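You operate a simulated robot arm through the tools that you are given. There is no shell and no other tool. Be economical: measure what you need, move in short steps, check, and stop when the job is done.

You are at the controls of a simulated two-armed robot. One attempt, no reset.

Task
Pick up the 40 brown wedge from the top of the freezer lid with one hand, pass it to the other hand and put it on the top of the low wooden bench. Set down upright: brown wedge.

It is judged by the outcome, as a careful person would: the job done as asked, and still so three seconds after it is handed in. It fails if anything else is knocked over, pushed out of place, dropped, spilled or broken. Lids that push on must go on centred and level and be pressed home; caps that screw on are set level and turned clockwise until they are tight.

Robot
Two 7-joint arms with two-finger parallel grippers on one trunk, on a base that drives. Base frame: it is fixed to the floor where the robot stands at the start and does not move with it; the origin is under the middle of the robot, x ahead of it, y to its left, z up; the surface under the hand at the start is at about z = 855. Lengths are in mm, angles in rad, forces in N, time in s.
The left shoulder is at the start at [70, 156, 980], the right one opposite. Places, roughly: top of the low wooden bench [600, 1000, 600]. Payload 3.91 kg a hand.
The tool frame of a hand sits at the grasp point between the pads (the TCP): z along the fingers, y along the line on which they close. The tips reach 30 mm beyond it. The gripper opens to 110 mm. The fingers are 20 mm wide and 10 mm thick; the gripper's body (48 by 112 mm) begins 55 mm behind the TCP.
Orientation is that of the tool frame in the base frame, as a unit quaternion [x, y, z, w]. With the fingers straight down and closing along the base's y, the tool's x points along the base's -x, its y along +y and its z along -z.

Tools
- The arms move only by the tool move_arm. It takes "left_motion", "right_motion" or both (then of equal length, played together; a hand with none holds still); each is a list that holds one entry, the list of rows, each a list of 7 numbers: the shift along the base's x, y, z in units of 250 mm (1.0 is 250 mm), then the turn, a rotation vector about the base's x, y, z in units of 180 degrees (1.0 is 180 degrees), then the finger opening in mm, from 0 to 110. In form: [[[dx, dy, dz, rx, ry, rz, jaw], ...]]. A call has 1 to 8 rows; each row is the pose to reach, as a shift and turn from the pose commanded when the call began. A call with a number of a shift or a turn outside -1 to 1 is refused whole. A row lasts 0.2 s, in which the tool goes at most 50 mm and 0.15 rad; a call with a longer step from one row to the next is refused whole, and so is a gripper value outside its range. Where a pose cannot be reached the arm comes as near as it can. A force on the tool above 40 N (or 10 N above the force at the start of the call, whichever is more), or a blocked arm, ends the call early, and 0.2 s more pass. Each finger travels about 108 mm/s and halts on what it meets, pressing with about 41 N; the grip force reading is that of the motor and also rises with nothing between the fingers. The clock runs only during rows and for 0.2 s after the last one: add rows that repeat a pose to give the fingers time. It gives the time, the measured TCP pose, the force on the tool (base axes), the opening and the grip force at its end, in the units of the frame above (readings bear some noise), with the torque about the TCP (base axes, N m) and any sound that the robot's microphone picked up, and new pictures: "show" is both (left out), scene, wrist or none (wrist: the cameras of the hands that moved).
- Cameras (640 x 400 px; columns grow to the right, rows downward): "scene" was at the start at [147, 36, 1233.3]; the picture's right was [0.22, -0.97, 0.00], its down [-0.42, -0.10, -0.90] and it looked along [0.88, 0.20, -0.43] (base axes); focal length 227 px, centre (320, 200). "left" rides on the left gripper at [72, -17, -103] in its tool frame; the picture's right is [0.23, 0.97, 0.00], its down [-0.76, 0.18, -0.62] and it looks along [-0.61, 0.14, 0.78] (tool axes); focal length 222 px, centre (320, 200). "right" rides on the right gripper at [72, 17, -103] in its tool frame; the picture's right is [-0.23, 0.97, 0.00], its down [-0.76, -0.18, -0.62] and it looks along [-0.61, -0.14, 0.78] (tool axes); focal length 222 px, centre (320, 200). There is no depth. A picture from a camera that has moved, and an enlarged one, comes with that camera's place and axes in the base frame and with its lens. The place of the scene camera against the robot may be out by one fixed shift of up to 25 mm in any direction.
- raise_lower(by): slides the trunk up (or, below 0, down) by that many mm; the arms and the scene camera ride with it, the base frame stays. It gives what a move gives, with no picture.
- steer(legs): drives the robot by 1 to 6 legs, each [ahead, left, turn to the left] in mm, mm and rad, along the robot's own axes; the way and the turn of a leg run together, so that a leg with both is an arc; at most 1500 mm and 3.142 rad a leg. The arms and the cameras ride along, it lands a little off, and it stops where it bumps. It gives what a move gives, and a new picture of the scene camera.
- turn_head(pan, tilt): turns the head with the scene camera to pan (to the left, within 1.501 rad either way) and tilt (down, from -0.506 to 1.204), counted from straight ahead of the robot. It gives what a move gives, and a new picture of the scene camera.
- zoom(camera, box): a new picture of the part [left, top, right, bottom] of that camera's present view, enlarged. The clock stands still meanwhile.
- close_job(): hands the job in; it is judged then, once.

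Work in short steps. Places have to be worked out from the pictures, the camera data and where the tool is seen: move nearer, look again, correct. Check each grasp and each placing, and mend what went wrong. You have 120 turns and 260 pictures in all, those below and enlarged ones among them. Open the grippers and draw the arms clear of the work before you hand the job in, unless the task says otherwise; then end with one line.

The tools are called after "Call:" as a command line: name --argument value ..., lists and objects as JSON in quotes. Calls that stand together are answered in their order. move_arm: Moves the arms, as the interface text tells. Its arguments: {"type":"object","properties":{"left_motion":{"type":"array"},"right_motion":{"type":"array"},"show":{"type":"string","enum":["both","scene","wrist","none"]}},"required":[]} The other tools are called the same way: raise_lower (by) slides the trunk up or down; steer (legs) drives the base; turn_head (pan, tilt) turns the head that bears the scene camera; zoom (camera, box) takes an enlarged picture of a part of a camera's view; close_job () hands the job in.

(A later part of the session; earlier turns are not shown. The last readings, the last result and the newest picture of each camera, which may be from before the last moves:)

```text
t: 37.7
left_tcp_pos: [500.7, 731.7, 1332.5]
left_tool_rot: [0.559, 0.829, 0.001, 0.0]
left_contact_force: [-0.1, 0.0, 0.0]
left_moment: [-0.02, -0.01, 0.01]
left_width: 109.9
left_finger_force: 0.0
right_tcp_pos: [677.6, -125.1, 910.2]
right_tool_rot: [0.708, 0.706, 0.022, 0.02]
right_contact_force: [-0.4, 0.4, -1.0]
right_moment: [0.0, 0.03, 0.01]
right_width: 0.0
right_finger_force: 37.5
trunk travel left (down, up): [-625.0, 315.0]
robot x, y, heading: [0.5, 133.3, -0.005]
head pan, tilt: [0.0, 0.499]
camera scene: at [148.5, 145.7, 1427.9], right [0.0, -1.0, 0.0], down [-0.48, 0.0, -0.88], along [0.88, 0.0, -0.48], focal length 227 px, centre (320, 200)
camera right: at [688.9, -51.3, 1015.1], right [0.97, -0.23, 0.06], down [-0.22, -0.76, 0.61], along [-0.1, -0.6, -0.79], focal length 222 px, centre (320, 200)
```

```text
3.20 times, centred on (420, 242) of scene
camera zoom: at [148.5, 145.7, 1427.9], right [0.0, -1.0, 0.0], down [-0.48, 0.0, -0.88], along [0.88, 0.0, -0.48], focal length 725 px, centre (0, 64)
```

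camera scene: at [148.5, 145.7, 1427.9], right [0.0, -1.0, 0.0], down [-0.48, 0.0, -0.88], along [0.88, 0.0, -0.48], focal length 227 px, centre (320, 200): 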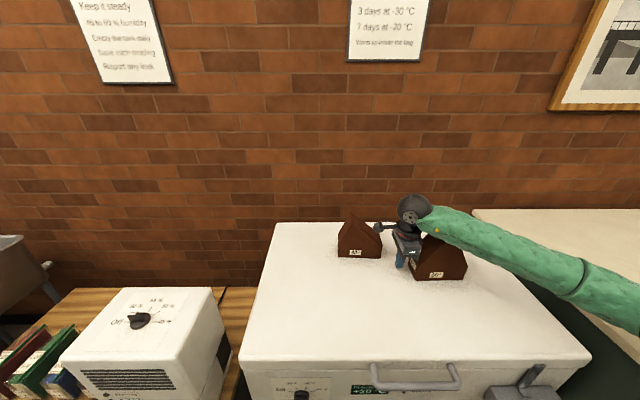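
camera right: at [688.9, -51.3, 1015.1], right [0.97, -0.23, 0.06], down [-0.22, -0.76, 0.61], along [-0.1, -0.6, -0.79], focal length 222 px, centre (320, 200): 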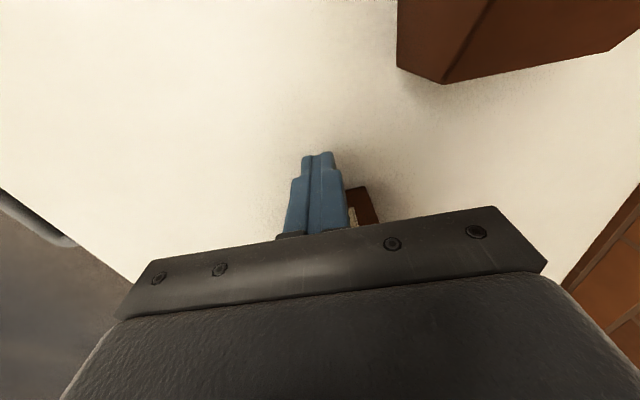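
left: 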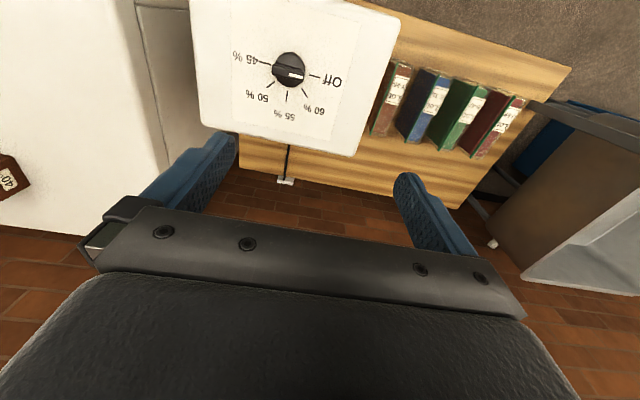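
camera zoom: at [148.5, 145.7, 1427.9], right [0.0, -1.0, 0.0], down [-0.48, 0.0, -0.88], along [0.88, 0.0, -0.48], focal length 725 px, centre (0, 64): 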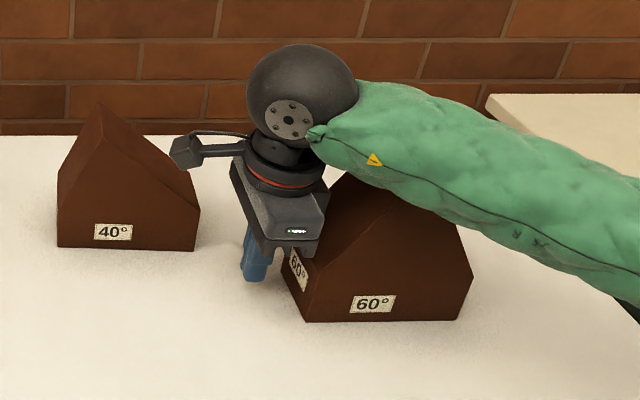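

The forearm passes very close over the ridge. I raise the trunk 200 (the hand rises with it), then come down again with a higher elbow.

Call:
raise_lower --by 200

Call:
move_arm --right_motion '[[[0, 0, -0.16, 0, 0, 0, 0], [0, 0, -0.33, 0, 0, 0, 0], [0, 0, -0.5, 0, 0, 0, 0], [0, 0, -0.55, 0, 0, 0, 0]]]' --show "scene"

```text
t: 39.9
left_tcp_pos: [499.6, 730.3, 1531.4]
left_tool_rot: [0.558, 0.83, 0.0, 0.0]
left_contact_force: [0.2, 0.8, -0.5]
left_moment: [-0.01, -0.03, -0.02]
left_width: 110.0
left_finger_force: 0.2
right_tcp_pos: [677.7, -124.2, 1109.2]
right_tool_rot: [0.709, 0.705, 0.023, 0.019]
right_contact_force: [0.6, 0.0, 0.2]
right_moment: [-0.01, -0.01, 0.0]
right_width: 0.0
right_finger_force: 38.3
trunk travel left (down, up): [-825.0, 115.0]
robot x, y, heading: [-1.3, 131.9, -0.002]
head pan, tilt: [0.0, 0.499]
```

```text
t: 40.9
left_tcp_pos: [499.6, 730.0, 1531.0]
left_tool_rot: [0.559, 0.829, 0.0, 0.0]
left_contact_force: [0.6, 0.3, 0.2]
left_moment: [-0.01, 0.02, -0.01]
left_width: 110.0
left_finger_force: 0.1
right_tcp_pos: [677.5, -124.1, 971.6]
right_tool_rot: [0.708, 0.705, 0.022, 0.019]
right_contact_force: [0.1, -0.1, -0.7]
right_moment: [-0.01, 0.05, 0.0]
right_width: 0.0
right_finger_force: 37.7
trunk travel left (down, up): [-825.0, 115.0]
robot x, y, heading: [-2.6, 132.6, -0.001]
head pan, tilt: [0.0, 0.499]
camera scene: at [148.8, 145.4, 1627.9], right [0.0, -1.0, 0.0], down [-0.48, 0.0, -0.88], along [0.88, 0.0, -0.48], focal length 227 px, centre (320, 200)
```

scene: 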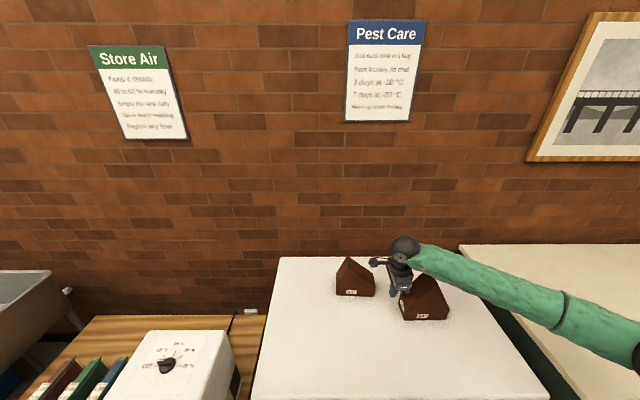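

The elbow is higher now. I finish the descent and push slowly toward −y, first just to contact.

Call:
move_arm --right_motion '[[[0, 0, -0.16, 0, 0, 0, 0], [0, 0, -0.24, 0, 0, 0, 0], [0, -0.06, -0.24, 0, 0, 0, 0], [0, -0.1, -0.24, 0, 0, 0, 0], [0, -0.12, -0.24, 0, 0, 0, 0], [0, -0.12, -0.24, 0, 0, 0, 0]]]' --show "wrist"

Call:
turn_head --pan -0.2 --tilt 0.9

```text
t: 42.3
left_tcp_pos: [500.1, 730.5, 1531.4]
left_tool_rot: [0.559, 0.829, 0.0, 0.001]
left_contact_force: [-1.0, 0.4, -0.4]
left_moment: [0.02, -0.04, 0.02]
left_width: 109.8
left_finger_force: 0.1
right_tcp_pos: [677.4, -154.0, 914.3]
right_tool_rot: [0.708, 0.706, 0.023, 0.019]
right_contact_force: [0.1, -0.8, -0.2]
right_moment: [-0.01, -0.03, 0.01]
right_width: 0.2
right_finger_force: 37.9
trunk travel left (down, up): [-825.0, 115.0]
robot x, y, heading: [-1.2, 130.5, -0.004]
head pan, tilt: [0.0, 0.499]
camera right: at [688.5, -80.8, 1018.6], right [0.97, -0.23, 0.06], down [-0.22, -0.76, 0.61], along [-0.1, -0.6, -0.79], focal length 222 px, centre (320, 200)
```

right: 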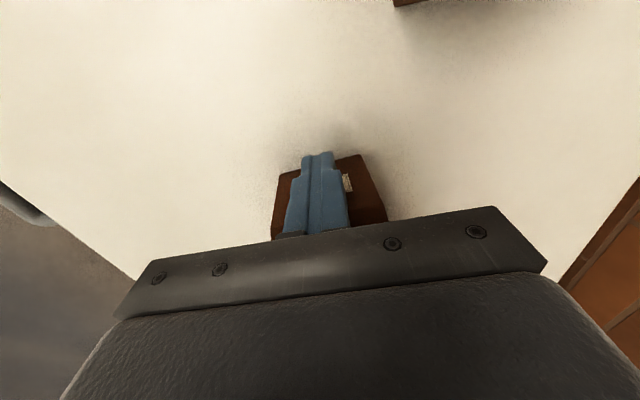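

```text
t: 43.1
left_tcp_pos: [499.6, 731.3, 1531.8]
left_tool_rot: [0.558, 0.83, 0.0, 0.0]
left_contact_force: [-0.2, 0.1, 0.2]
left_moment: [-0.02, 0.04, 0.0]
left_width: 110.3
left_finger_force: 0.0
right_tcp_pos: [678.2, -153.4, 914.3]
right_tool_rot: [0.708, 0.706, 0.022, 0.019]
right_contact_force: [-0.7, -0.1, 0.0]
right_moment: [-0.01, 0.01, -0.01]
right_width: 0.0
right_finger_force: 37.9
trunk travel left (down, up): [-825.0, 115.0]
robot x, y, heading: [-2.1, 130.7, -0.001]
head pan, tilt: [-0.201, 0.901]
camera scene: at [131.6, 130.5, 1594.1], right [-0.2, -0.98, 0.0], down [-0.77, 0.16, -0.62], along [0.61, -0.13, -0.78], focal length 227 px, centre (320, 200)
```

scene: 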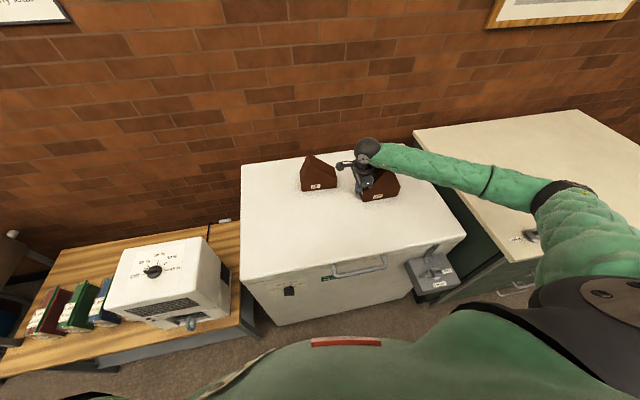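

The face is at y≈−170 and the finger's side at −164. I push slowly to TCP y≈−187, giving a face at about −197.

Call:
move_arm --right_motion '[[[0, -0.03, 0, 0, 0, 0, 0], [0, -0.055, 0, 0, 0, 0, 0], [0, -0.08, 0, 0, 0, 0, 0], [0, -0.105, 0, 0, 0, 0, 0], [0, -0.134, 0, 0, 0, 0, 0], [0, -0.134, 0, 0, 0, 0, 0]]]' --show "both"

```text
t: 44.5
left_tcp_pos: [500.1, 730.7, 1532.2]
left_tool_rot: [0.559, 0.829, -0.001, -0.001]
left_contact_force: [0.0, -0.3, 0.1]
left_moment: [-0.04, 0.0, 0.0]
left_width: 110.1
left_finger_force: 0.1
right_tcp_pos: [678.4, -187.5, 912.7]
right_tool_rot: [0.709, 0.705, 0.023, 0.02]
right_contact_force: [-0.3, 0.3, -0.6]
right_moment: [0.01, 0.02, 0.01]
right_width: 0.3
right_finger_force: 37.8
trunk travel left (down, up): [-825.0, 115.0]
robot x, y, heading: [-1.8, 129.7, -0.006]
head pan, tilt: [-0.201, 0.901]
camera scene: at [131.6, 130.7, 1594.0], right [-0.2, -0.98, 0.0], down [-0.77, 0.16, -0.62], along [0.61, -0.13, -0.78], focal length 227 px, centre (320, 200)
camera right: at [688.8, -115.0, 1018.2], right [0.97, -0.23, 0.06], down [-0.22, -0.76, 0.61], along [-0.1, -0.6, -0.79], focal length 222 px, centre (320, 200)
```

scene: 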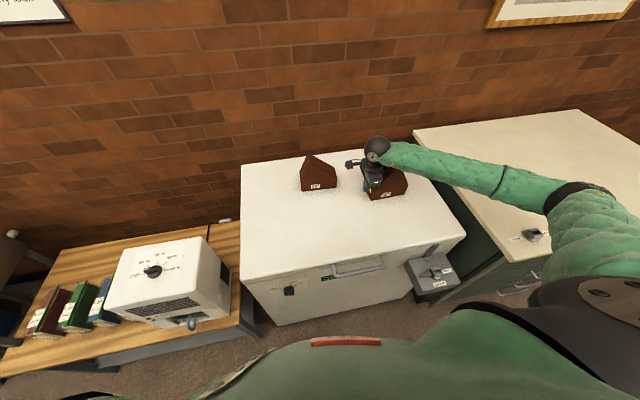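
right: 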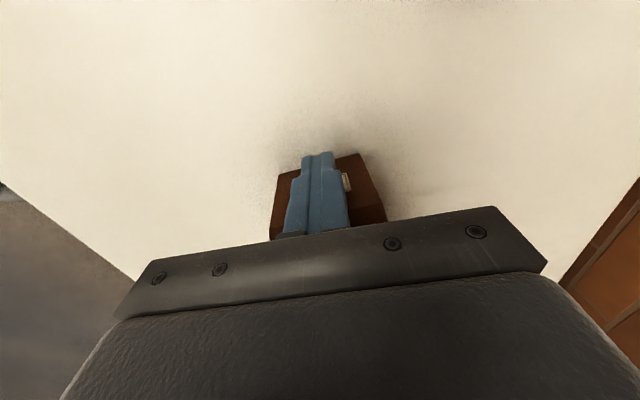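

The push worked. I back off +y and up, then compare from the reference pose.

Call:
move_arm --right_motion '[[[0, 0.1, 0, 0, 0, 0, 0], [0, 0.22, 0.05, 0, 0, 0, 0], [0, 0.22, 0.24, 0, 0, 0, 0], [0, 0.22, 0.44, 0, 0, 0, 0], [0, 0.22, 0.64, 0, 0, 0, 0], [0, 0.22, 0.84, 0, 0, 0, 0], [-0.15, 0.22, 0.95, 0, 0, 0, 0], [-0.3, 0.22, 0.99, 0, 0, 0, 0]]]' --show "none"

Call:
move_arm --right_motion '[[[0, 0.0, 0.19, 0, 0, 0, 110], [0, 0, 0.38, 0, 0, 0, 110], [0, 0, 0.57, 0, 0, 0, 110], [0, 0, 0.76, 0, 0, 0, 110]]]' --show "none"

Call:
steer --legs '[[0, -130, 0]]'

Call:
raise_lower --by -400

Call:
turn_head --pan 0.0 --tilt 0.5

Call:
zoom --camera "scene" --box '[280, 140, 480, 265]'

```text
t: 46.4
left_tcp_pos: [497.9, 730.2, 1533.0]
left_tool_rot: [0.558, 0.83, 0.0, 0.0]
left_contact_force: [0.3, -0.3, -0.8]
left_moment: [0.0, -0.01, 0.01]
left_width: 109.9
left_finger_force: 0.1
right_tcp_pos: [602.3, -133.0, 1163.8]
right_tool_rot: [0.708, 0.705, 0.024, 0.02]
right_contact_force: [-0.8, 0.1, 0.0]
right_moment: [0.02, -0.02, -0.01]
right_width: 0.1
right_finger_force: 37.3
trunk travel left (down, up): [-825.0, 115.0]
robot x, y, heading: [-1.5, 133.2, -0.001]
head pan, tilt: [-0.201, 0.901]
```

```text
t: 47.4
left_tcp_pos: [498.2, 732.8, 1531.6]
left_tool_rot: [0.558, 0.83, 0.0, 0.0]
left_contact_force: [0.3, 1.1, -0.8]
left_moment: [0.0, -0.04, 0.02]
left_width: 109.8
left_finger_force: 0.1
right_tcp_pos: [604.9, -130.8, 1350.1]
right_tool_rot: [0.708, 0.705, 0.023, 0.02]
right_contact_force: [-0.5, 0.3, 0.1]
right_moment: [0.02, 0.02, 0.0]
right_width: 110.0
right_finger_force: 0.1
trunk travel left (down, up): [-825.0, 115.0]
robot x, y, heading: [2.1, 133.6, 0.001]
head pan, tilt: [-0.201, 0.901]
```

```text
t: 48.6
left_tcp_pos: [500.4, 602.7, 1531.7]
left_tool_rot: [0.558, 0.83, 0.0, 0.0]
left_contact_force: [0.3, 0.4, -0.2]
left_moment: [-0.01, 0.02, 0.02]
left_width: 110.1
left_finger_force: 0.1
right_tcp_pos: [606.1, -259.6, 1350.6]
right_tool_rot: [0.708, 0.705, 0.023, 0.019]
right_contact_force: [0.3, -0.3, 0.3]
right_moment: [0.02, 0.0, 0.02]
right_width: 110.1
right_finger_force: 0.0
trunk travel left (down, up): [-825.0, 115.0]
robot x, y, heading: [-0.9, -1.6, -0.003]
head pan, tilt: [-0.201, 0.901]
camera scene: at [131.0, 2.8, 1594.1], right [-0.2, -0.98, 0.0], down [-0.77, 0.16, -0.62], along [0.61, -0.13, -0.78], focal length 227 px, centre (320, 200)
```

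scene: 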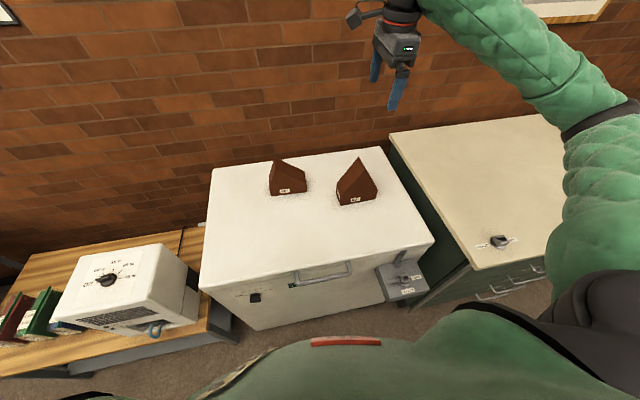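

```text
t: 51.2
left_tcp_pos: [498.9, 603.4, 1229.0]
left_tool_rot: [0.558, 0.83, 0.0, 0.001]
left_contact_force: [1.4, 0.0, 0.2]
left_moment: [-0.06, -0.01, 0.01]
left_width: 109.8
left_finger_force: 0.0
right_tcp_pos: [606.7, -259.2, 1052.0]
right_tool_rot: [0.708, 0.706, 0.029, 0.021]
right_contact_force: [-0.8, 0.1, 1.1]
right_moment: [0.01, -0.03, 0.03]
right_width: 109.9
right_finger_force: 0.0
trunk travel left (down, up): [-524.0, 416.0]
robot x, y, heading: [2.5, 4.2, -0.0]
head pan, tilt: [-0.201, 0.901]
stopped: the force on the tool passed its limit at 82 N (the readings are from after the stop); the commanded pose is now the measured one
```

```text
t: 52.1
left_tcp_pos: [499.3, 602.5, 1230.0]
left_tool_rot: [0.558, 0.83, 0.001, 0.0]
left_contact_force: [0.6, -0.3, -0.5]
left_moment: [0.05, 0.0, 0.03]
left_width: 110.4
left_finger_force: 0.1
right_tcp_pos: [606.2, -259.8, 1052.4]
right_tool_rot: [0.707, 0.706, 0.028, 0.02]
right_contact_force: [-0.2, -0.3, 0.2]
right_moment: [0.01, 0.02, 0.01]
right_width: 110.0
right_finger_force: 0.0
trunk travel left (down, up): [-524.0, 416.0]
robot x, y, heading: [-2.7, 2.4, -0.003]
head pan, tilt: [0.0, 0.499]
camera scene: at [148.2, 17.0, 1326.7], right [0.0, -1.0, 0.0], down [-0.48, 0.0, -0.88], along [0.88, 0.0, -0.48], focal length 227 px, centre (320, 200)
```

scene: 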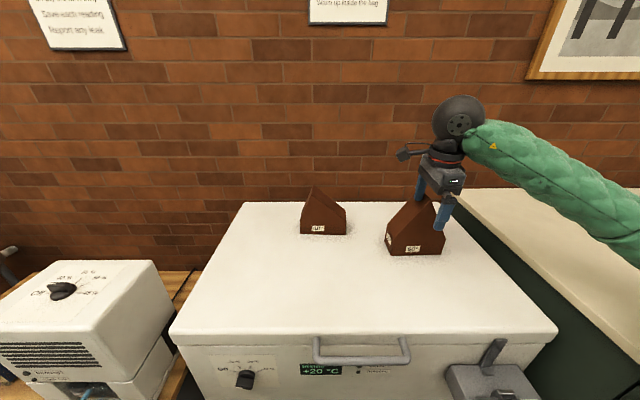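

```text
3.20 times, centred on (380, 202) of scene
camera zoom: at [148.2, 17.0, 1326.7], right [0.0, -1.0, 0.0], down [-0.48, 0.0, -0.88], along [0.88, 0.0, -0.48], focal length 725 px, centre (128, 192)
```

zoom: 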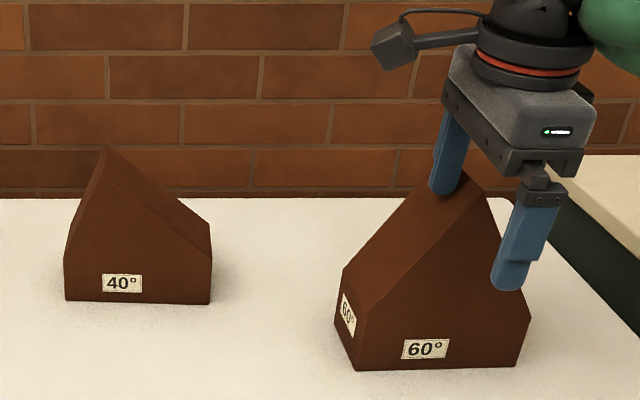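

Careless: the right hand came down onto the 60° wedge. I raise the trunk straight up at once, then move that hand clear before looking.

Call:
raise_lower --by 150

Call:
move_arm --right_motion '[[[-0.1, 0, 0.1, 0, 0, 0, 110], [-0.2, 0, 0.2, 0, 0, 0, 110], [-0.35, 0, 0.3, 0, 0, 0, 110], [-0.5, 0, 0.4, 0, 0, 0, 110], [-0.5, -0.15, 0.5, 0, 0, 0, 110], [-0.5, -0.3, 0.6, 0, 0, 0, 110], [-0.5, -0.45, 0.7, 0, 0, 0, 110]]]' --show "scene"

```text
t: 53.9
left_tcp_pos: [499.1, 602.1, 1378.5]
left_tool_rot: [0.558, 0.83, -0.001, -0.001]
left_contact_force: [-1.2, -0.6, -0.2]
left_moment: [0.01, 0.0, 0.01]
left_width: 109.9
left_finger_force: 0.1
right_tcp_pos: [607.3, -259.7, 1203.3]
right_tool_rot: [0.707, 0.706, 0.028, 0.021]
right_contact_force: [0.3, 0.3, -0.4]
right_moment: [0.04, 0.0, 0.01]
right_width: 110.2
right_finger_force: 0.0
trunk travel left (down, up): [-674.0, 266.0]
robot x, y, heading: [1.3, 3.3, -0.005]
head pan, tilt: [0.0, 0.499]
```

```text
t: 55.5
left_tcp_pos: [497.0, 603.1, 1381.5]
left_tool_rot: [0.558, 0.83, 0.0, 0.0]
left_contact_force: [0.7, -0.8, 0.7]
left_moment: [0.01, -0.02, 0.01]
left_width: 110.1
left_finger_force: 0.1
right_tcp_pos: [478.7, -371.1, 1381.1]
right_tool_rot: [0.707, 0.706, 0.029, 0.021]
right_contact_force: [-0.1, 0.3, 0.8]
right_moment: [0.01, 0.0, -0.04]
right_width: 110.2
right_finger_force: 0.0
trunk travel left (down, up): [-674.0, 266.0]
robot x, y, heading: [-3.7, 3.3, -0.004]
head pan, tilt: [0.0, 0.499]
camera scene: at [146.4, 16.4, 1476.9], right [0.0, -1.0, 0.0], down [-0.48, 0.0, -0.88], along [0.88, 0.0, -0.48], focal length 227 px, centre (320, 200)
```

scene: 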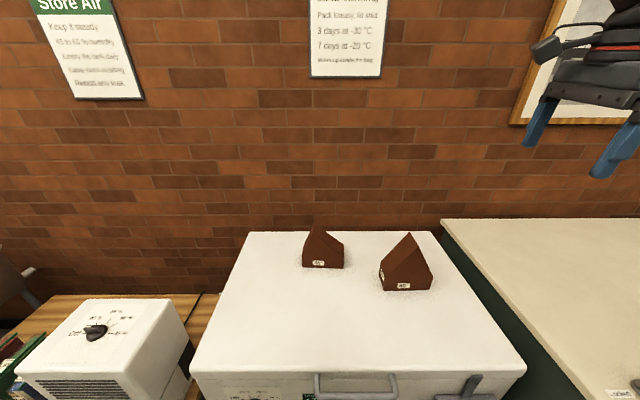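

Both wedges stand. The right hand is now clear of everything, so I lower the trunk to the reference height and compare.

Call:
raise_lower --by -249

Call:
zoom --camera "scene" --box '[280, 140, 480, 265]'

Call:
turn_head --pan 0.227 --tilt 0.44

Call:
zoom --camera "scene" --box '[320, 150, 560, 300]'

```text
t: 58.0
left_tcp_pos: [497.9, 601.8, 1131.5]
left_tool_rot: [0.559, 0.829, 0.0, 0.0]
left_contact_force: [0.0, 1.0, 1.0]
left_moment: [0.02, -0.02, 0.02]
left_width: 110.1
left_finger_force: 0.2
right_tcp_pos: [480.3, -370.9, 1131.0]
right_tool_rot: [0.707, 0.706, 0.028, 0.021]
right_contact_force: [-0.6, 0.3, -0.4]
right_moment: [0.02, -0.02, -0.04]
right_width: 109.9
right_finger_force: 0.1
trunk travel left (down, up): [-425.0, 515.0]
robot x, y, heading: [2.4, 4.0, -0.004]
head pan, tilt: [0.0, 0.499]
```

```text
3.20 times, centred on (380, 202) of scene
camera zoom: at [147.9, 16.7, 1227.9], right [0.0, -1.0, 0.0], down [-0.48, 0.0, -0.88], along [0.88, 0.0, -0.48], focal length 725 px, centre (128, 192)
```

zoom: 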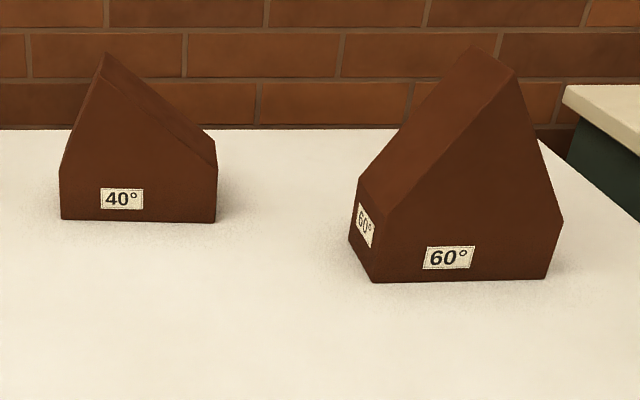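

```text
t: 58.8
left_tcp_pos: [499.3, 602.6, 1132.5]
left_tool_rot: [0.559, 0.829, 0.0, 0.001]
left_contact_force: [-0.4, 0.0, -0.2]
left_moment: [-0.01, -0.01, -0.04]
left_width: 109.9
left_finger_force: 0.0
right_tcp_pos: [479.0, -371.0, 1132.1]
right_tool_rot: [0.707, 0.706, 0.029, 0.021]
right_contact_force: [-0.4, 0.6, 0.0]
right_moment: [0.01, -0.05, 0.02]
right_width: 110.2
right_finger_force: 0.1
trunk travel left (down, up): [-425.0, 515.0]
robot x, y, heading: [0.9, 4.3, -0.006]
head pan, tilt: [0.227, 0.44]
camera scene: at [146.8, 37.4, 1233.2], right [0.22, -0.98, 0.0], down [-0.42, -0.09, -0.9], along [0.88, 0.2, -0.43], focal length 227 px, centre (320, 200)
```

scene: 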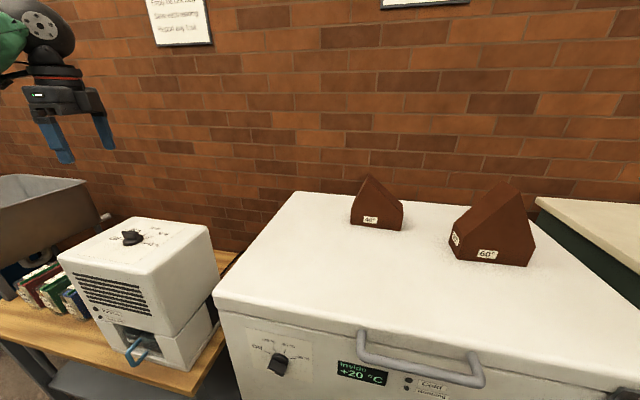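

```text
2.67 times, centred on (440, 225) of scene
camera zoom: at [146.8, 37.4, 1233.2], right [0.22, -0.98, 0.0], down [-0.42, -0.09, -0.9], along [0.88, 0.2, -0.43], focal length 604 px, centre (0, 133)
```

zoom: 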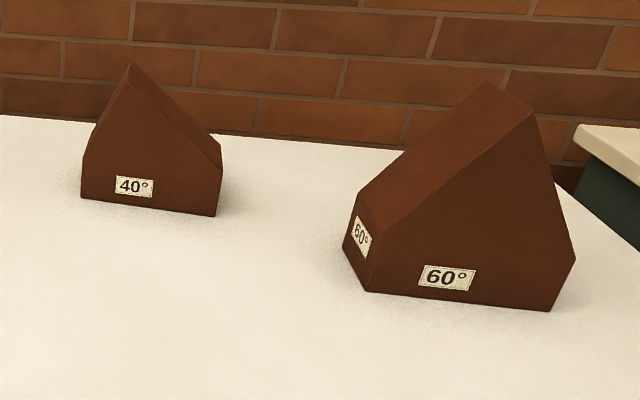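

In the same-view comparison the 60° wedge is upright and within about 10 mm of where it began, which I accept. For the pick I use trunk +400 and the robot at y≈+250, with a smaller 20° tilt, so the forearm stays well above it.

Call:
raise_lower --by 400

Call:
steer --legs '[[0, 250, 0]]'

Call:
turn_head --pan -0.3 --tilt 0.85

Call:
move_arm --right_motion '[[[0.12, 0, -0.12, 0, 0, 0, 110], [0.26, 0, -0.24, 0, 0, 0, 110], [0.4, 0, -0.36, 0, 0, 0, 110], [0.54, 0, -0.48, 0, 0, 0, 110], [0.68, 0, -0.6, 0, 0, 0, 110], [0.82, 0.03, -0.72, 0, 0, 0, 110], [0.96, 0.06, -0.84, 0, 0, 0, 110], [1.0, 0.1, -0.98, 0, 0, 0, 110]]]' --show "none"

```text
t: 62.6
left_tcp_pos: [499.0, 601.9, 1531.0]
left_tool_rot: [0.559, 0.829, 0.0, 0.0]
left_contact_force: [-0.2, 0.7, -0.2]
left_moment: [-0.04, -0.05, -0.03]
left_width: 110.0
left_finger_force: 0.1
right_tcp_pos: [479.7, -370.3, 1530.4]
right_tool_rot: [0.707, 0.706, 0.029, 0.021]
right_contact_force: [0.8, 0.3, -0.4]
right_moment: [0.02, 0.0, -0.02]
right_width: 110.2
right_finger_force: 0.1
trunk travel left (down, up): [-825.0, 115.0]
robot x, y, heading: [3.2, 3.0, -0.003]
head pan, tilt: [0.227, 0.44]
```

```text
t: 64.5
left_tcp_pos: [498.6, 854.0, 1531.9]
left_tool_rot: [0.558, 0.83, -0.001, 0.0]
left_contact_force: [0.0, -0.7, 0.7]
left_moment: [0.03, -0.01, 0.01]
left_width: 110.0
left_finger_force: 0.0
right_tcp_pos: [481.3, -117.5, 1531.5]
right_tool_rot: [0.707, 0.706, 0.028, 0.02]
right_contact_force: [-0.2, 0.5, -0.3]
right_moment: [-0.04, -0.01, -0.05]
right_width: 109.9
right_finger_force: 0.1
trunk travel left (down, up): [-825.0, 115.0]
robot x, y, heading: [-0.0, 252.1, -0.002]
head pan, tilt: [0.227, 0.44]
camera scene: at [147.7, 289.4, 1633.2], right [0.22, -0.97, 0.0], down [-0.42, -0.09, -0.9], along [0.88, 0.2, -0.43], focal length 227 px, centre (320, 200)
```

scene: 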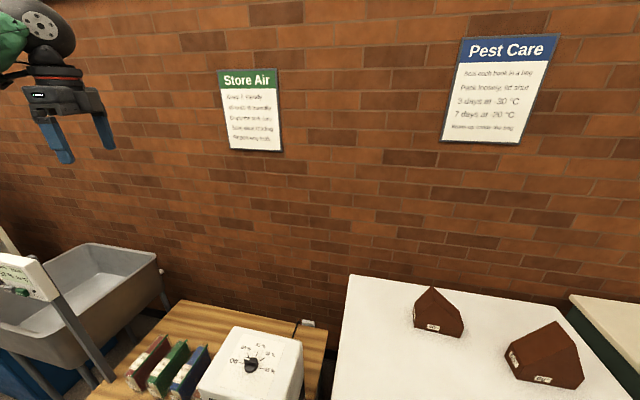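

```text
t: 65.4
left_tcp_pos: [499.2, 856.2, 1532.5]
left_tool_rot: [0.558, 0.83, 0.001, -0.001]
left_contact_force: [-0.1, -0.7, 0.1]
left_moment: [0.02, 0.04, 0.02]
left_width: 110.0
left_finger_force: 0.2
right_tcp_pos: [481.1, -117.6, 1530.8]
right_tool_rot: [0.707, 0.706, 0.029, 0.021]
right_contact_force: [0.7, 0.3, -0.1]
right_moment: [-0.01, 0.02, 0.0]
right_width: 110.2
right_finger_force: 0.0
trunk travel left (down, up): [-825.0, 115.0]
robot x, y, heading: [1.7, 250.6, 0.004]
head pan, tilt: [-0.3, 0.85]
camera scene: at [132.6, 246.2, 1597.8], right [-0.3, -0.95, 0.0], down [-0.72, 0.22, -0.66], along [0.63, -0.2, -0.75], focal length 227 px, centre (320, 200)
```

scene: 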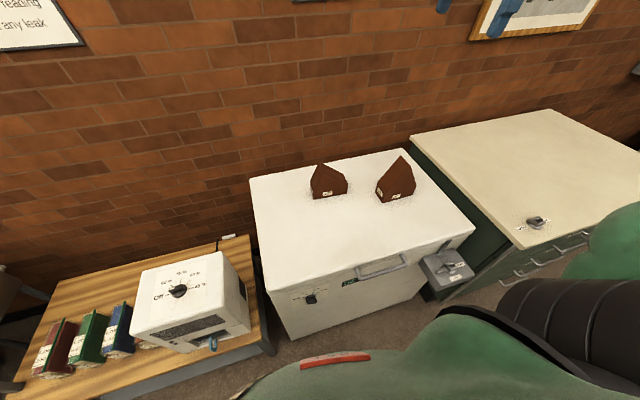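

```text
t: 67.2
left_tcp_pos: [499.7, 855.1, 1531.9]
left_tool_rot: [0.558, 0.83, 0.0, 0.0]
left_contact_force: [0.0, -1.0, -0.4]
left_moment: [0.0, 0.01, 0.0]
left_width: 110.1
left_finger_force: 0.0
right_tcp_pos: [732.5, -93.5, 1285.8]
right_tool_rot: [0.708, 0.705, 0.029, 0.02]
right_contact_force: [-0.3, 0.5, -0.7]
right_moment: [0.02, 0.01, 0.0]
right_width: 110.3
right_finger_force: 0.0
trunk travel left (down, up): [-825.0, 115.0]
robot x, y, heading: [5.1, 255.0, -0.007]
head pan, tilt: [-0.3, 0.85]
```

I now set the grasp orientation (20° tilt, −4.5° yaw trim, leftover tilt removed) and come down to a pre-grasp height.

Call:
move_arm --right_motion '[[[0.05, 0, -0.12, 0.036, 0.006, -0.0067, 110], [0.1, 0, -0.26, 0.072, 0.012, -0.0134, 110], [0.15, 0, -0.42, 0.108, 0.018, -0.0202, 110], [0.158, 0.02, -0.58, 0.108, 0.018, -0.0202, 110], [0.158, 0.03, -0.72, 0.108, 0.018, -0.0202, 110], [0.158, 0.03, -0.72, 0.108, 0.018, -0.0202, 110]]]' --show "both"

```text
t: 68.6
left_tcp_pos: [499.3, 856.7, 1531.3]
left_tool_rot: [0.558, 0.83, 0.0, 0.0]
left_contact_force: [0.8, 1.2, -1.0]
left_moment: [0.01, 0.01, -0.04]
left_width: 110.0
left_finger_force: 0.0
right_tcp_pos: [769.6, -87.9, 1106.7]
right_tool_rot: [0.723, 0.668, 0.128, -0.117]
right_contact_force: [0.9, -0.4, 0.1]
right_moment: [0.02, -0.04, 0.01]
right_width: 110.1
right_finger_force: 0.0
trunk travel left (down, up): [-825.0, 115.0]
robot x, y, heading: [0.2, 256.8, -0.005]
head pan, tilt: [-0.3, 0.85]
camera scene: at [132.4, 246.6, 1597.8], right [-0.3, -0.95, 0.0], down [-0.72, 0.22, -0.66], along [0.63, -0.2, -0.75], focal length 227 px, centre (320, 200)
camera right: at [788.6, -54.5, 1228.6], right [0.95, -0.29, -0.08], down [-0.25, -0.91, 0.33], along [-0.17, -0.29, -0.94], focal length 222 px, centre (320, 200)
```

scene: 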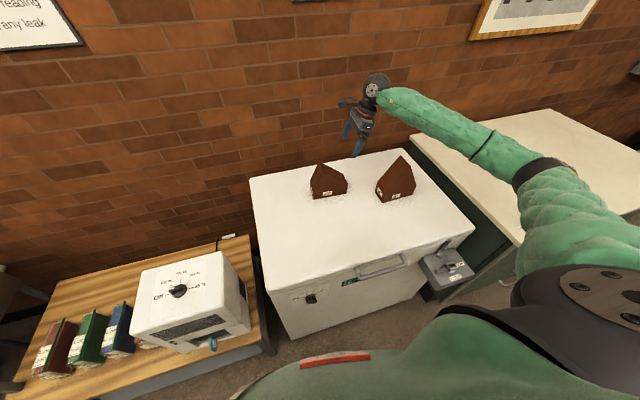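
right: 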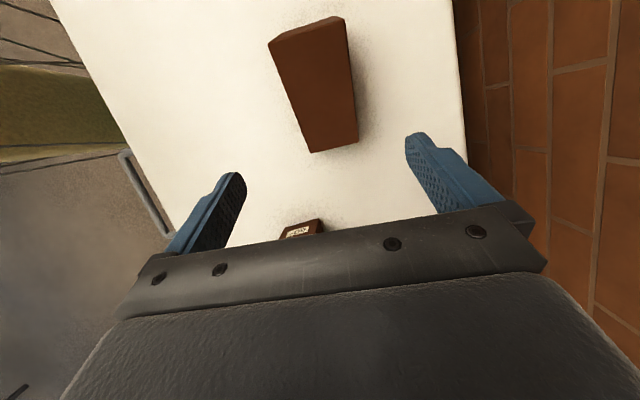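

The wedge position agrees with my earlier estimate. I descend 80 % of the way and check forearm clearance and straddle.

Call:
move_arm --right_motion '[[[0.006, 0.03, -0.161, 0, 0, 0, 110], [0.011, 0.07, -0.322, 0, 0, 0, 110], [0.017, 0.11, -0.484, 0, 0, 0, 110], [0.022, 0.15, -0.645, 0, 0, 0, 110], [0.022, 0.15, -0.645, 0, 0, 0, 110]]]' --show "both"

Call:
zoom --camera "scene" --box '[280, 100, 480, 225]'

```text
t: 69.8
left_tcp_pos: [498.5, 855.9, 1531.5]
left_tool_rot: [0.558, 0.83, 0.0, 0.0]
left_contact_force: [0.1, 0.6, 0.4]
left_moment: [0.02, -0.02, -0.02]
left_width: 110.0
left_finger_force: 0.1
right_tcp_pos: [775.4, -48.3, 945.5]
right_tool_rot: [0.723, 0.668, 0.127, -0.117]
right_contact_force: [-0.3, 0.2, 0.8]
right_moment: [0.0, -0.01, 0.0]
right_width: 110.0
right_finger_force: 0.1
trunk travel left (down, up): [-825.0, 115.0]
robot x, y, heading: [2.4, 258.1, 0.0]
head pan, tilt: [-0.3, 0.85]
camera scene: at [132.1, 246.6, 1597.9], right [-0.3, -0.95, 0.0], down [-0.72, 0.22, -0.66], along [0.63, -0.2, -0.75], focal length 227 px, centre (320, 200)
camera right: at [795.1, -14.8, 1067.7], right [0.95, -0.29, -0.08], down [-0.25, -0.91, 0.33], along [-0.17, -0.29, -0.94], focal length 222 px, centre (320, 200)
```

scene: 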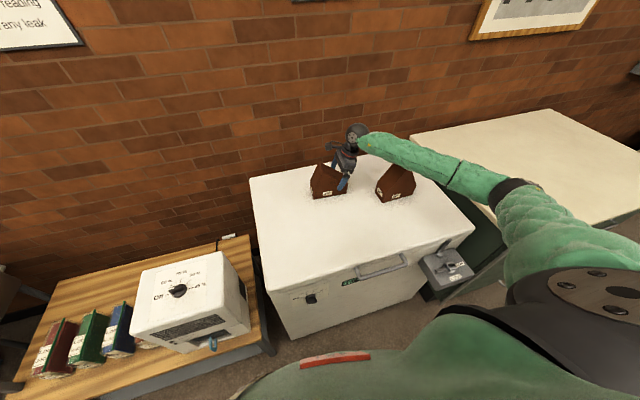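
right: 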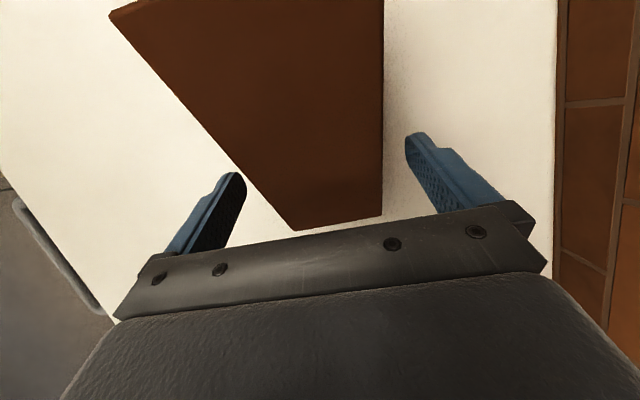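

```text
3.20 times, centred on (380, 162) of scene
camera zoom: at [132.1, 246.6, 1597.9], right [-0.3, -0.95, 0.0], down [-0.72, 0.22, -0.66], along [0.63, -0.2, -0.75], focal length 725 px, centre (128, 320)
```

zoom: 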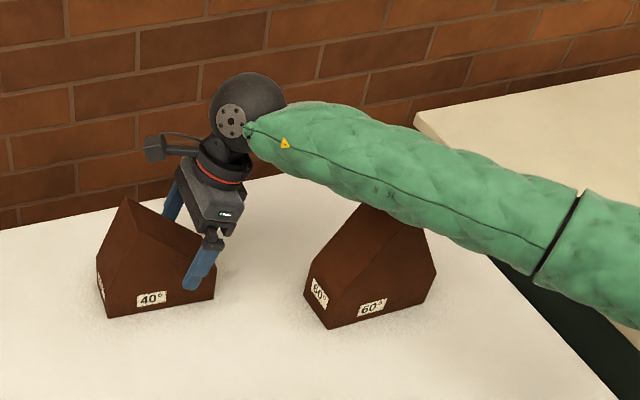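

There's no sign of contact. To keep the forearm high I grip slightly nearer the ridge, at (777, −32, 922), then close.

Call:
move_arm --right_motion '[[[0.003, 0.03, -0.05, 0, 0, 0, 110], [0.006, 0.065, -0.094, 0, 0, 0, 110], [0.006, 0.065, -0.094, 0, 0, 0, 110], [0.006, 0.065, -0.094, 0, 0, 0, 90], [0.006, 0.065, -0.094, 0, 0, 0, 75], [0.006, 0.065, -0.094, 0, 0, 0, 50], [0.006, 0.065, -0.094, 0, 0, 0, 50], [0.006, 0.065, -0.094, 0, 0, 0, 50]]]' --show "both"

Call:
zoom --camera "scene" --box '[280, 100, 480, 225]'

```text
t: 71.6
left_tcp_pos: [499.3, 856.0, 1530.7]
left_tool_rot: [0.558, 0.83, 0.0, -0.001]
left_contact_force: [-1.0, -0.8, -0.5]
left_moment: [0.01, -0.02, 0.0]
left_width: 110.1
left_finger_force: 0.1
right_tcp_pos: [777.4, -31.7, 923.5]
right_tool_rot: [0.723, 0.669, 0.126, -0.118]
right_contact_force: [-0.6, 0.7, -0.2]
right_moment: [0.04, 0.04, 0.02]
right_width: 69.5
right_finger_force: 41.5
trunk travel left (down, up): [-825.0, 115.0]
robot x, y, heading: [1.9, 250.1, 0.002]
head pan, tilt: [-0.3, 0.85]
camera scene: at [132.7, 246.5, 1597.8], right [-0.3, -0.95, 0.0], down [-0.72, 0.22, -0.66], along [0.63, -0.2, -0.75], focal length 227 px, centre (320, 200)
camera right: at [796.6, 1.0, 1045.0], right [0.95, -0.29, -0.08], down [-0.25, -0.91, 0.33], along [-0.17, -0.29, -0.94], focal length 222 px, centre (320, 200)
```

scene: 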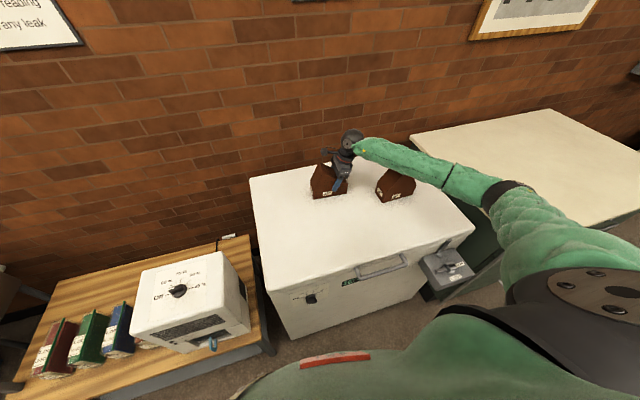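
right: 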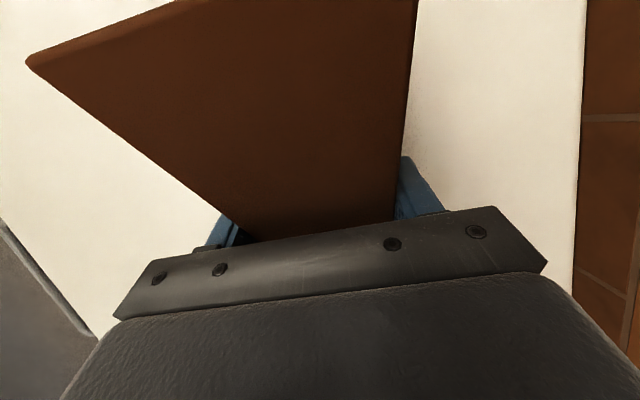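

```text
3.20 times, centred on (380, 162) of scene
camera zoom: at [132.7, 246.5, 1597.8], right [-0.3, -0.95, 0.0], down [-0.72, 0.22, -0.66], along [0.63, -0.2, -0.75], focal length 725 px, centre (128, 320)
```

zoom: 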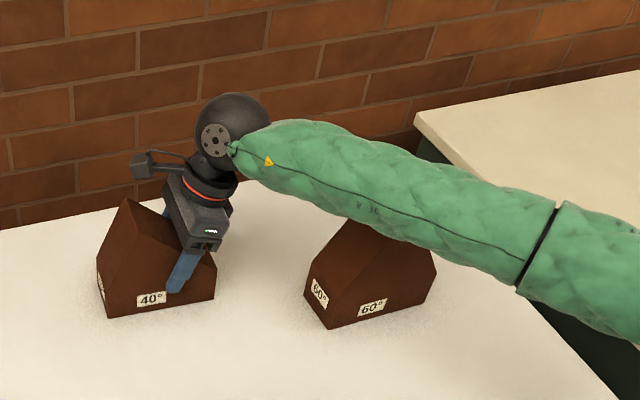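

Gripped at 69.5 mm. I lift straight up and check.

Call:
move_arm --right_motion '[[[0, 0, 0.06, 0, 0, 0, 50], [0, 0, 0.15, 0, 0, 0, 50], [0, 0, 0.3, 0, 0, 0, 50], [0, 0, 0.45, 0, 0, 0, 50], [0, 0, 0.6, 0, 0, 0, 50], [0, 0, 0.75, 0, 0, 0, 50], [0, 0, 0.75, 0, 0, 0, 50]]]' --show "both"

```text
t: 73.2
left_tcp_pos: [499.0, 854.6, 1531.4]
left_tool_rot: [0.558, 0.83, 0.0, -0.001]
left_contact_force: [0.1, 0.5, 0.3]
left_moment: [0.01, 0.02, -0.01]
left_width: 110.0
left_finger_force: 0.3
right_tcp_pos: [776.9, -32.7, 1105.4]
right_tool_rot: [0.723, 0.669, 0.126, -0.118]
right_contact_force: [1.1, 0.3, -0.4]
right_moment: [0.0, 0.03, -0.02]
right_width: 69.3
right_finger_force: 41.0
trunk travel left (down, up): [-825.0, 115.0]
robot x, y, heading: [0.7, 252.8, -0.003]
head pan, tilt: [-0.3, 0.85]
camera scene: at [133.0, 246.3, 1597.7], right [-0.3, -0.95, 0.0], down [-0.72, 0.22, -0.66], along [0.63, -0.2, -0.75], focal length 227 px, centre (320, 200)
camera right: at [796.5, 0.7, 1228.1], right [0.95, -0.29, -0.08], down [-0.25, -0.91, 0.33], along [-0.17, -0.29, -0.94], focal length 222 px, centre (320, 200)
```

scene: 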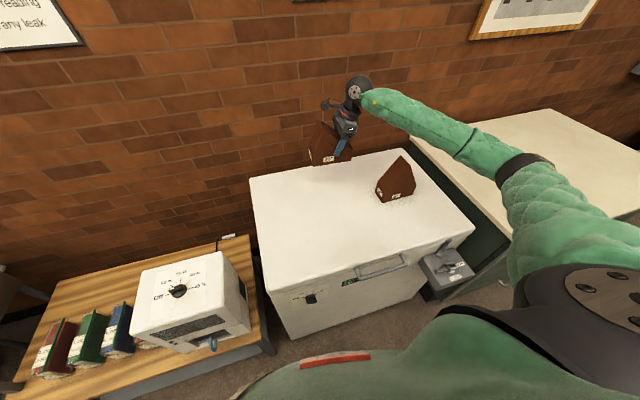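
right: 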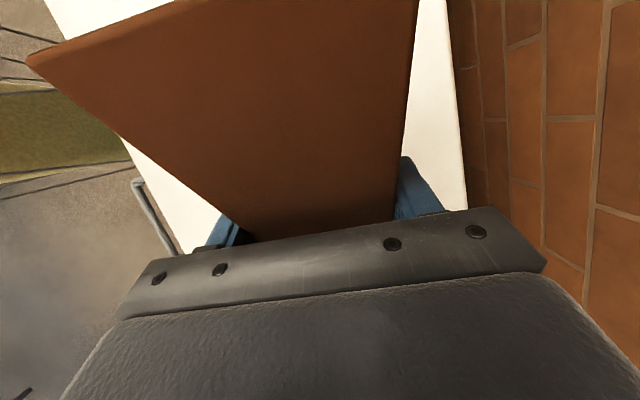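

Held well. I carry it to a handover point in front of the robot, about (625, 215, 1250).

Call:
move_arm --right_motion '[[[-0.06, 0.08, 0.12, 0, 0, 0, 50], [-0.14, 0.2, 0.22, 0, 0, 0, 50], [-0.22, 0.34, 0.32, 0, 0, 0, 50], [-0.3, 0.48, 0.42, 0, 0, 0, 50], [-0.38, 0.62, 0.5, 0, 0, 0, 50], [-0.46, 0.76, 0.56, 0, 0, 0, 50], [-0.54, 0.88, 0.58, 0, 0, 0, 50], [-0.6, 0.98, 0.58, 0, 0, 0, 50]]]' --show "none"

Call:
turn_head --pan 0.1 --tilt 0.5

```text
t: 75.0
left_tcp_pos: [499.7, 855.8, 1529.6]
left_tool_rot: [0.559, 0.829, -0.002, 0.0]
left_contact_force: [0.9, -0.1, 0.3]
left_moment: [-0.04, -0.01, 0.03]
left_width: 109.7
left_finger_force: 0.1
right_tcp_pos: [628.5, 216.1, 1254.3]
right_tool_rot: [0.724, 0.669, 0.125, -0.118]
right_contact_force: [-0.1, 0.0, -0.3]
right_moment: [-0.01, 0.0, -0.03]
right_width: 69.5
right_finger_force: 40.9
trunk travel left (down, up): [-825.0, 115.0]
robot x, y, heading: [1.3, 255.7, -0.003]
head pan, tilt: [-0.3, 0.85]
```

```text
t: 75.9
left_tcp_pos: [499.9, 855.9, 1530.5]
left_tool_rot: [0.558, 0.83, 0.0, 0.0]
left_contact_force: [-0.8, -0.2, 0.0]
left_moment: [0.01, 0.01, 0.01]
left_width: 110.1
left_finger_force: 0.1
right_tcp_pos: [627.8, 214.5, 1253.8]
right_tool_rot: [0.723, 0.669, 0.127, -0.118]
right_contact_force: [-0.2, 0.7, -0.3]
right_moment: [-0.04, -0.01, -0.01]
right_width: 69.4
right_finger_force: 40.6
trunk travel left (down, up): [-825.0, 115.0]
robot x, y, heading: [1.0, 255.4, -0.003]
head pan, tilt: [0.099, 0.499]
camera scene: at [148.6, 278.4, 1627.7], right [0.1, -1.0, 0.0], down [-0.48, -0.05, -0.88], along [0.87, 0.08, -0.48], focal length 227 px, centre (320, 200)
```

scene: 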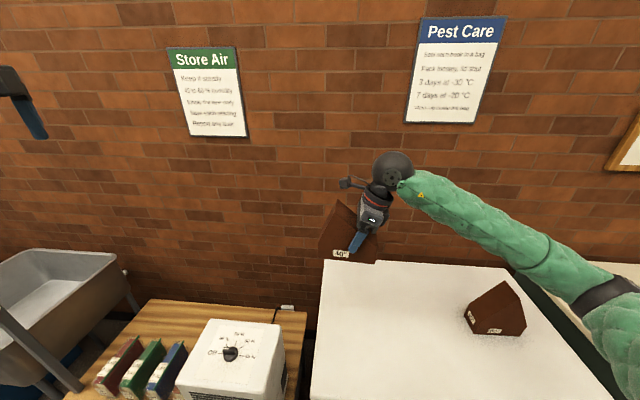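

Now I bring the left hand round to yaw +85° (facing the right hand's grip line), moving it partway closer.

Call:
move_arm --left_motion '[[[0, -0.05, 0, 0, 0, 0.0465, 110], [0, -0.15, 0, 0, 0, 0.093, 110], [0, -0.25, 0, 0, 0, 0.1395, 110], [0, -0.35, 0, 0, 0, 0.186, 110], [0, -0.45, -0.1, 0, 0, 0.2325, 110], [0, -0.55, -0.2, 0, 0, 0.279, 110], [0, -0.65, -0.3, 0, 0, 0.3255, 110], [0, -0.75, -0.4, 0, 0, 0.372, 110]]]' --show "none"

Call:
move_arm --left_motion '[[[0, 0, 0, 0, 0, 0.0465, 110], [0, 0, 0, 0, 0, 0.093, 110], [0, 0, 0, 0, 0, 0.1395, 110], [0, 0, 0, 0, 0, 0.186, 110], [0, 0, 0, 0, 0, 0.2325, 110], [0, 0, 0, 0, 0, 0.279, 110], [0, 0, 0, 0, 0, 0.3255, 110], [0, 0, 0, 0, 0, 0.372, 110]]]' --show "scene"

```text
t: 77.7
left_tcp_pos: [500.1, 668.4, 1430.2]
left_tool_rot: [0.006, 1.0, 0.0, 0.001]
left_contact_force: [1.2, 0.2, 0.2]
left_moment: [0.01, -0.03, 0.01]
left_width: 110.2
left_finger_force: 0.1
right_tcp_pos: [628.1, 213.6, 1253.8]
right_tool_rot: [0.723, 0.669, 0.125, -0.118]
right_contact_force: [-0.2, 0.4, -0.3]
right_moment: [0.02, 0.0, -0.03]
right_width: 69.2
right_finger_force: 40.8
trunk travel left (down, up): [-825.0, 115.0]
robot x, y, heading: [0.9, 255.1, 0.003]
head pan, tilt: [0.099, 0.499]
```

```text
t: 79.5
left_tcp_pos: [498.0, 668.5, 1430.6]
left_tool_rot: [-0.546, 0.838, 0.001, 0.0]
left_contact_force: [0.1, -0.9, -0.8]
left_moment: [0.01, 0.0, 0.01]
left_width: 110.0
left_finger_force: 0.1
right_tcp_pos: [627.3, 215.8, 1253.9]
right_tool_rot: [0.723, 0.669, 0.126, -0.118]
right_contact_force: [1.1, 1.2, 0.5]
right_moment: [0.01, 0.04, 0.0]
right_width: 69.2
right_finger_force: 40.9
trunk travel left (down, up): [-825.0, 115.0]
robot x, y, heading: [2.1, 254.7, -0.002]
head pan, tilt: [0.099, 0.499]
camera scene: at [148.7, 278.2, 1627.7], right [0.1, -1.0, 0.0], down [-0.48, -0.05, -0.88], along [0.87, 0.09, -0.48], focal length 227 px, centre (320, 200)
```

scene: 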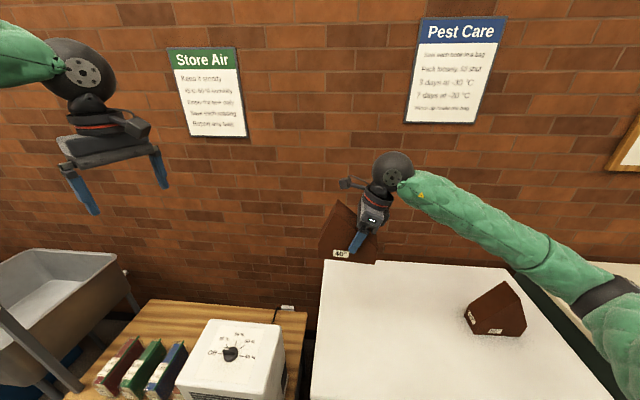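

I finish the yaw and move nearer.

Call:
move_arm --left_motion '[[[0.11, -0.12, -0.02, 0, 0, 0.036, 110], [0.22, -0.25, -0.04, 0, 0, 0.072, 110], [0.33, -0.38, -0.06, 0, 0, 0.107, 110], [0.44, -0.51, -0.08, 0, 0, 0.107, 110], [0.54, -0.64, -0.1, 0, 0, 0.107, 110], [0.57, -0.7, -0.12, 0, 0, 0.107, 110]]]' --show "none"

Call:
move_arm --left_motion '[[[0, 0, 0, -0.0435, 0.0034, 0, 110], [0, 0, 0, -0.087, 0.0068, 0, 110], [0, 0, 0, -0.1306, 0.0102, 0, 110], [0, 0, 0, -0.174, 0.0136, 0, 110], [0, 0, 0, -0.2176, 0.017, 0, 110], [0, 0, 0, -0.261, 0.0204, 0, 110], [0, 0, 0, -0.3047, 0.0238, 0, 110], [0, 0, 0, -0.3047, 0.0238, 0, 110]]]' --show "both"

```text
t: 80.9
left_tcp_pos: [643.7, 493.0, 1398.5]
left_tool_rot: [-0.678, 0.735, 0.0, 0.0]
left_contact_force: [-0.6, 0.0, -0.1]
left_moment: [-0.01, -0.01, 0.01]
left_width: 110.1
left_finger_force: 0.1
right_tcp_pos: [627.2, 216.0, 1254.5]
right_tool_rot: [0.723, 0.669, 0.126, -0.117]
right_contact_force: [-0.4, 0.1, -0.9]
right_moment: [-0.03, -0.01, -0.02]
right_width: 69.3
right_finger_force: 41.3
trunk travel left (down, up): [-825.0, 115.0]
robot x, y, heading: [2.4, 253.3, 0.001]
head pan, tilt: [0.099, 0.499]
```

```text
t: 82.7
left_tcp_pos: [642.7, 491.9, 1402.3]
left_tool_rot: [-0.601, 0.652, -0.314, -0.339]
left_contact_force: [-0.4, -0.9, 0.6]
left_moment: [0.03, 0.0, -0.01]
left_width: 110.2
left_finger_force: 0.0
right_tcp_pos: [627.5, 214.9, 1255.4]
right_tool_rot: [0.723, 0.669, 0.126, -0.118]
right_contact_force: [-0.4, -0.6, -1.1]
right_moment: [0.0, 0.0, -0.01]
right_width: 69.1
right_finger_force: 41.0
trunk travel left (down, up): [-825.0, 115.0]
robot x, y, heading: [1.3, 250.9, -0.001]
head pan, tilt: [0.099, 0.499]
camera scene: at [148.6, 277.7, 1627.8], right [0.1, -1.0, 0.0], down [-0.48, -0.05, -0.88], along [0.87, 0.09, -0.48], focal length 227 px, centre (320, 200)
camera left: at [661.8, 534.3, 1521.6], right [-0.98, -0.05, 0.18], down [-0.1, 0.96, -0.27], along [-0.16, -0.28, -0.95], focal length 222 px, centre (320, 200)
```

scene: 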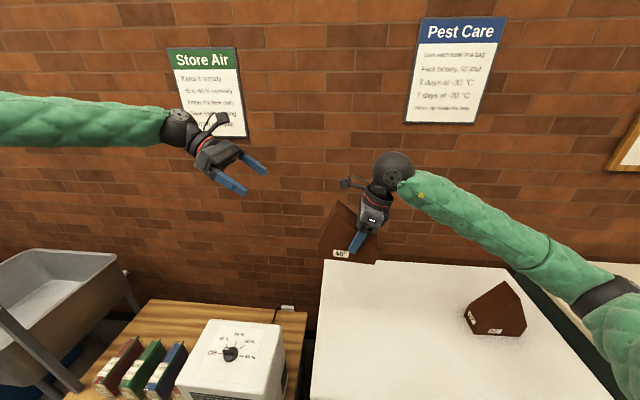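
left: 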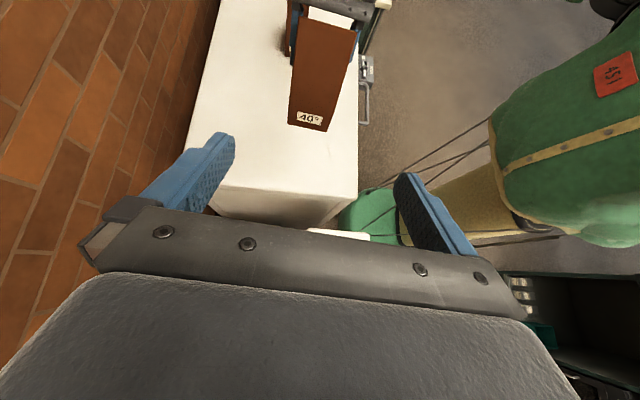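

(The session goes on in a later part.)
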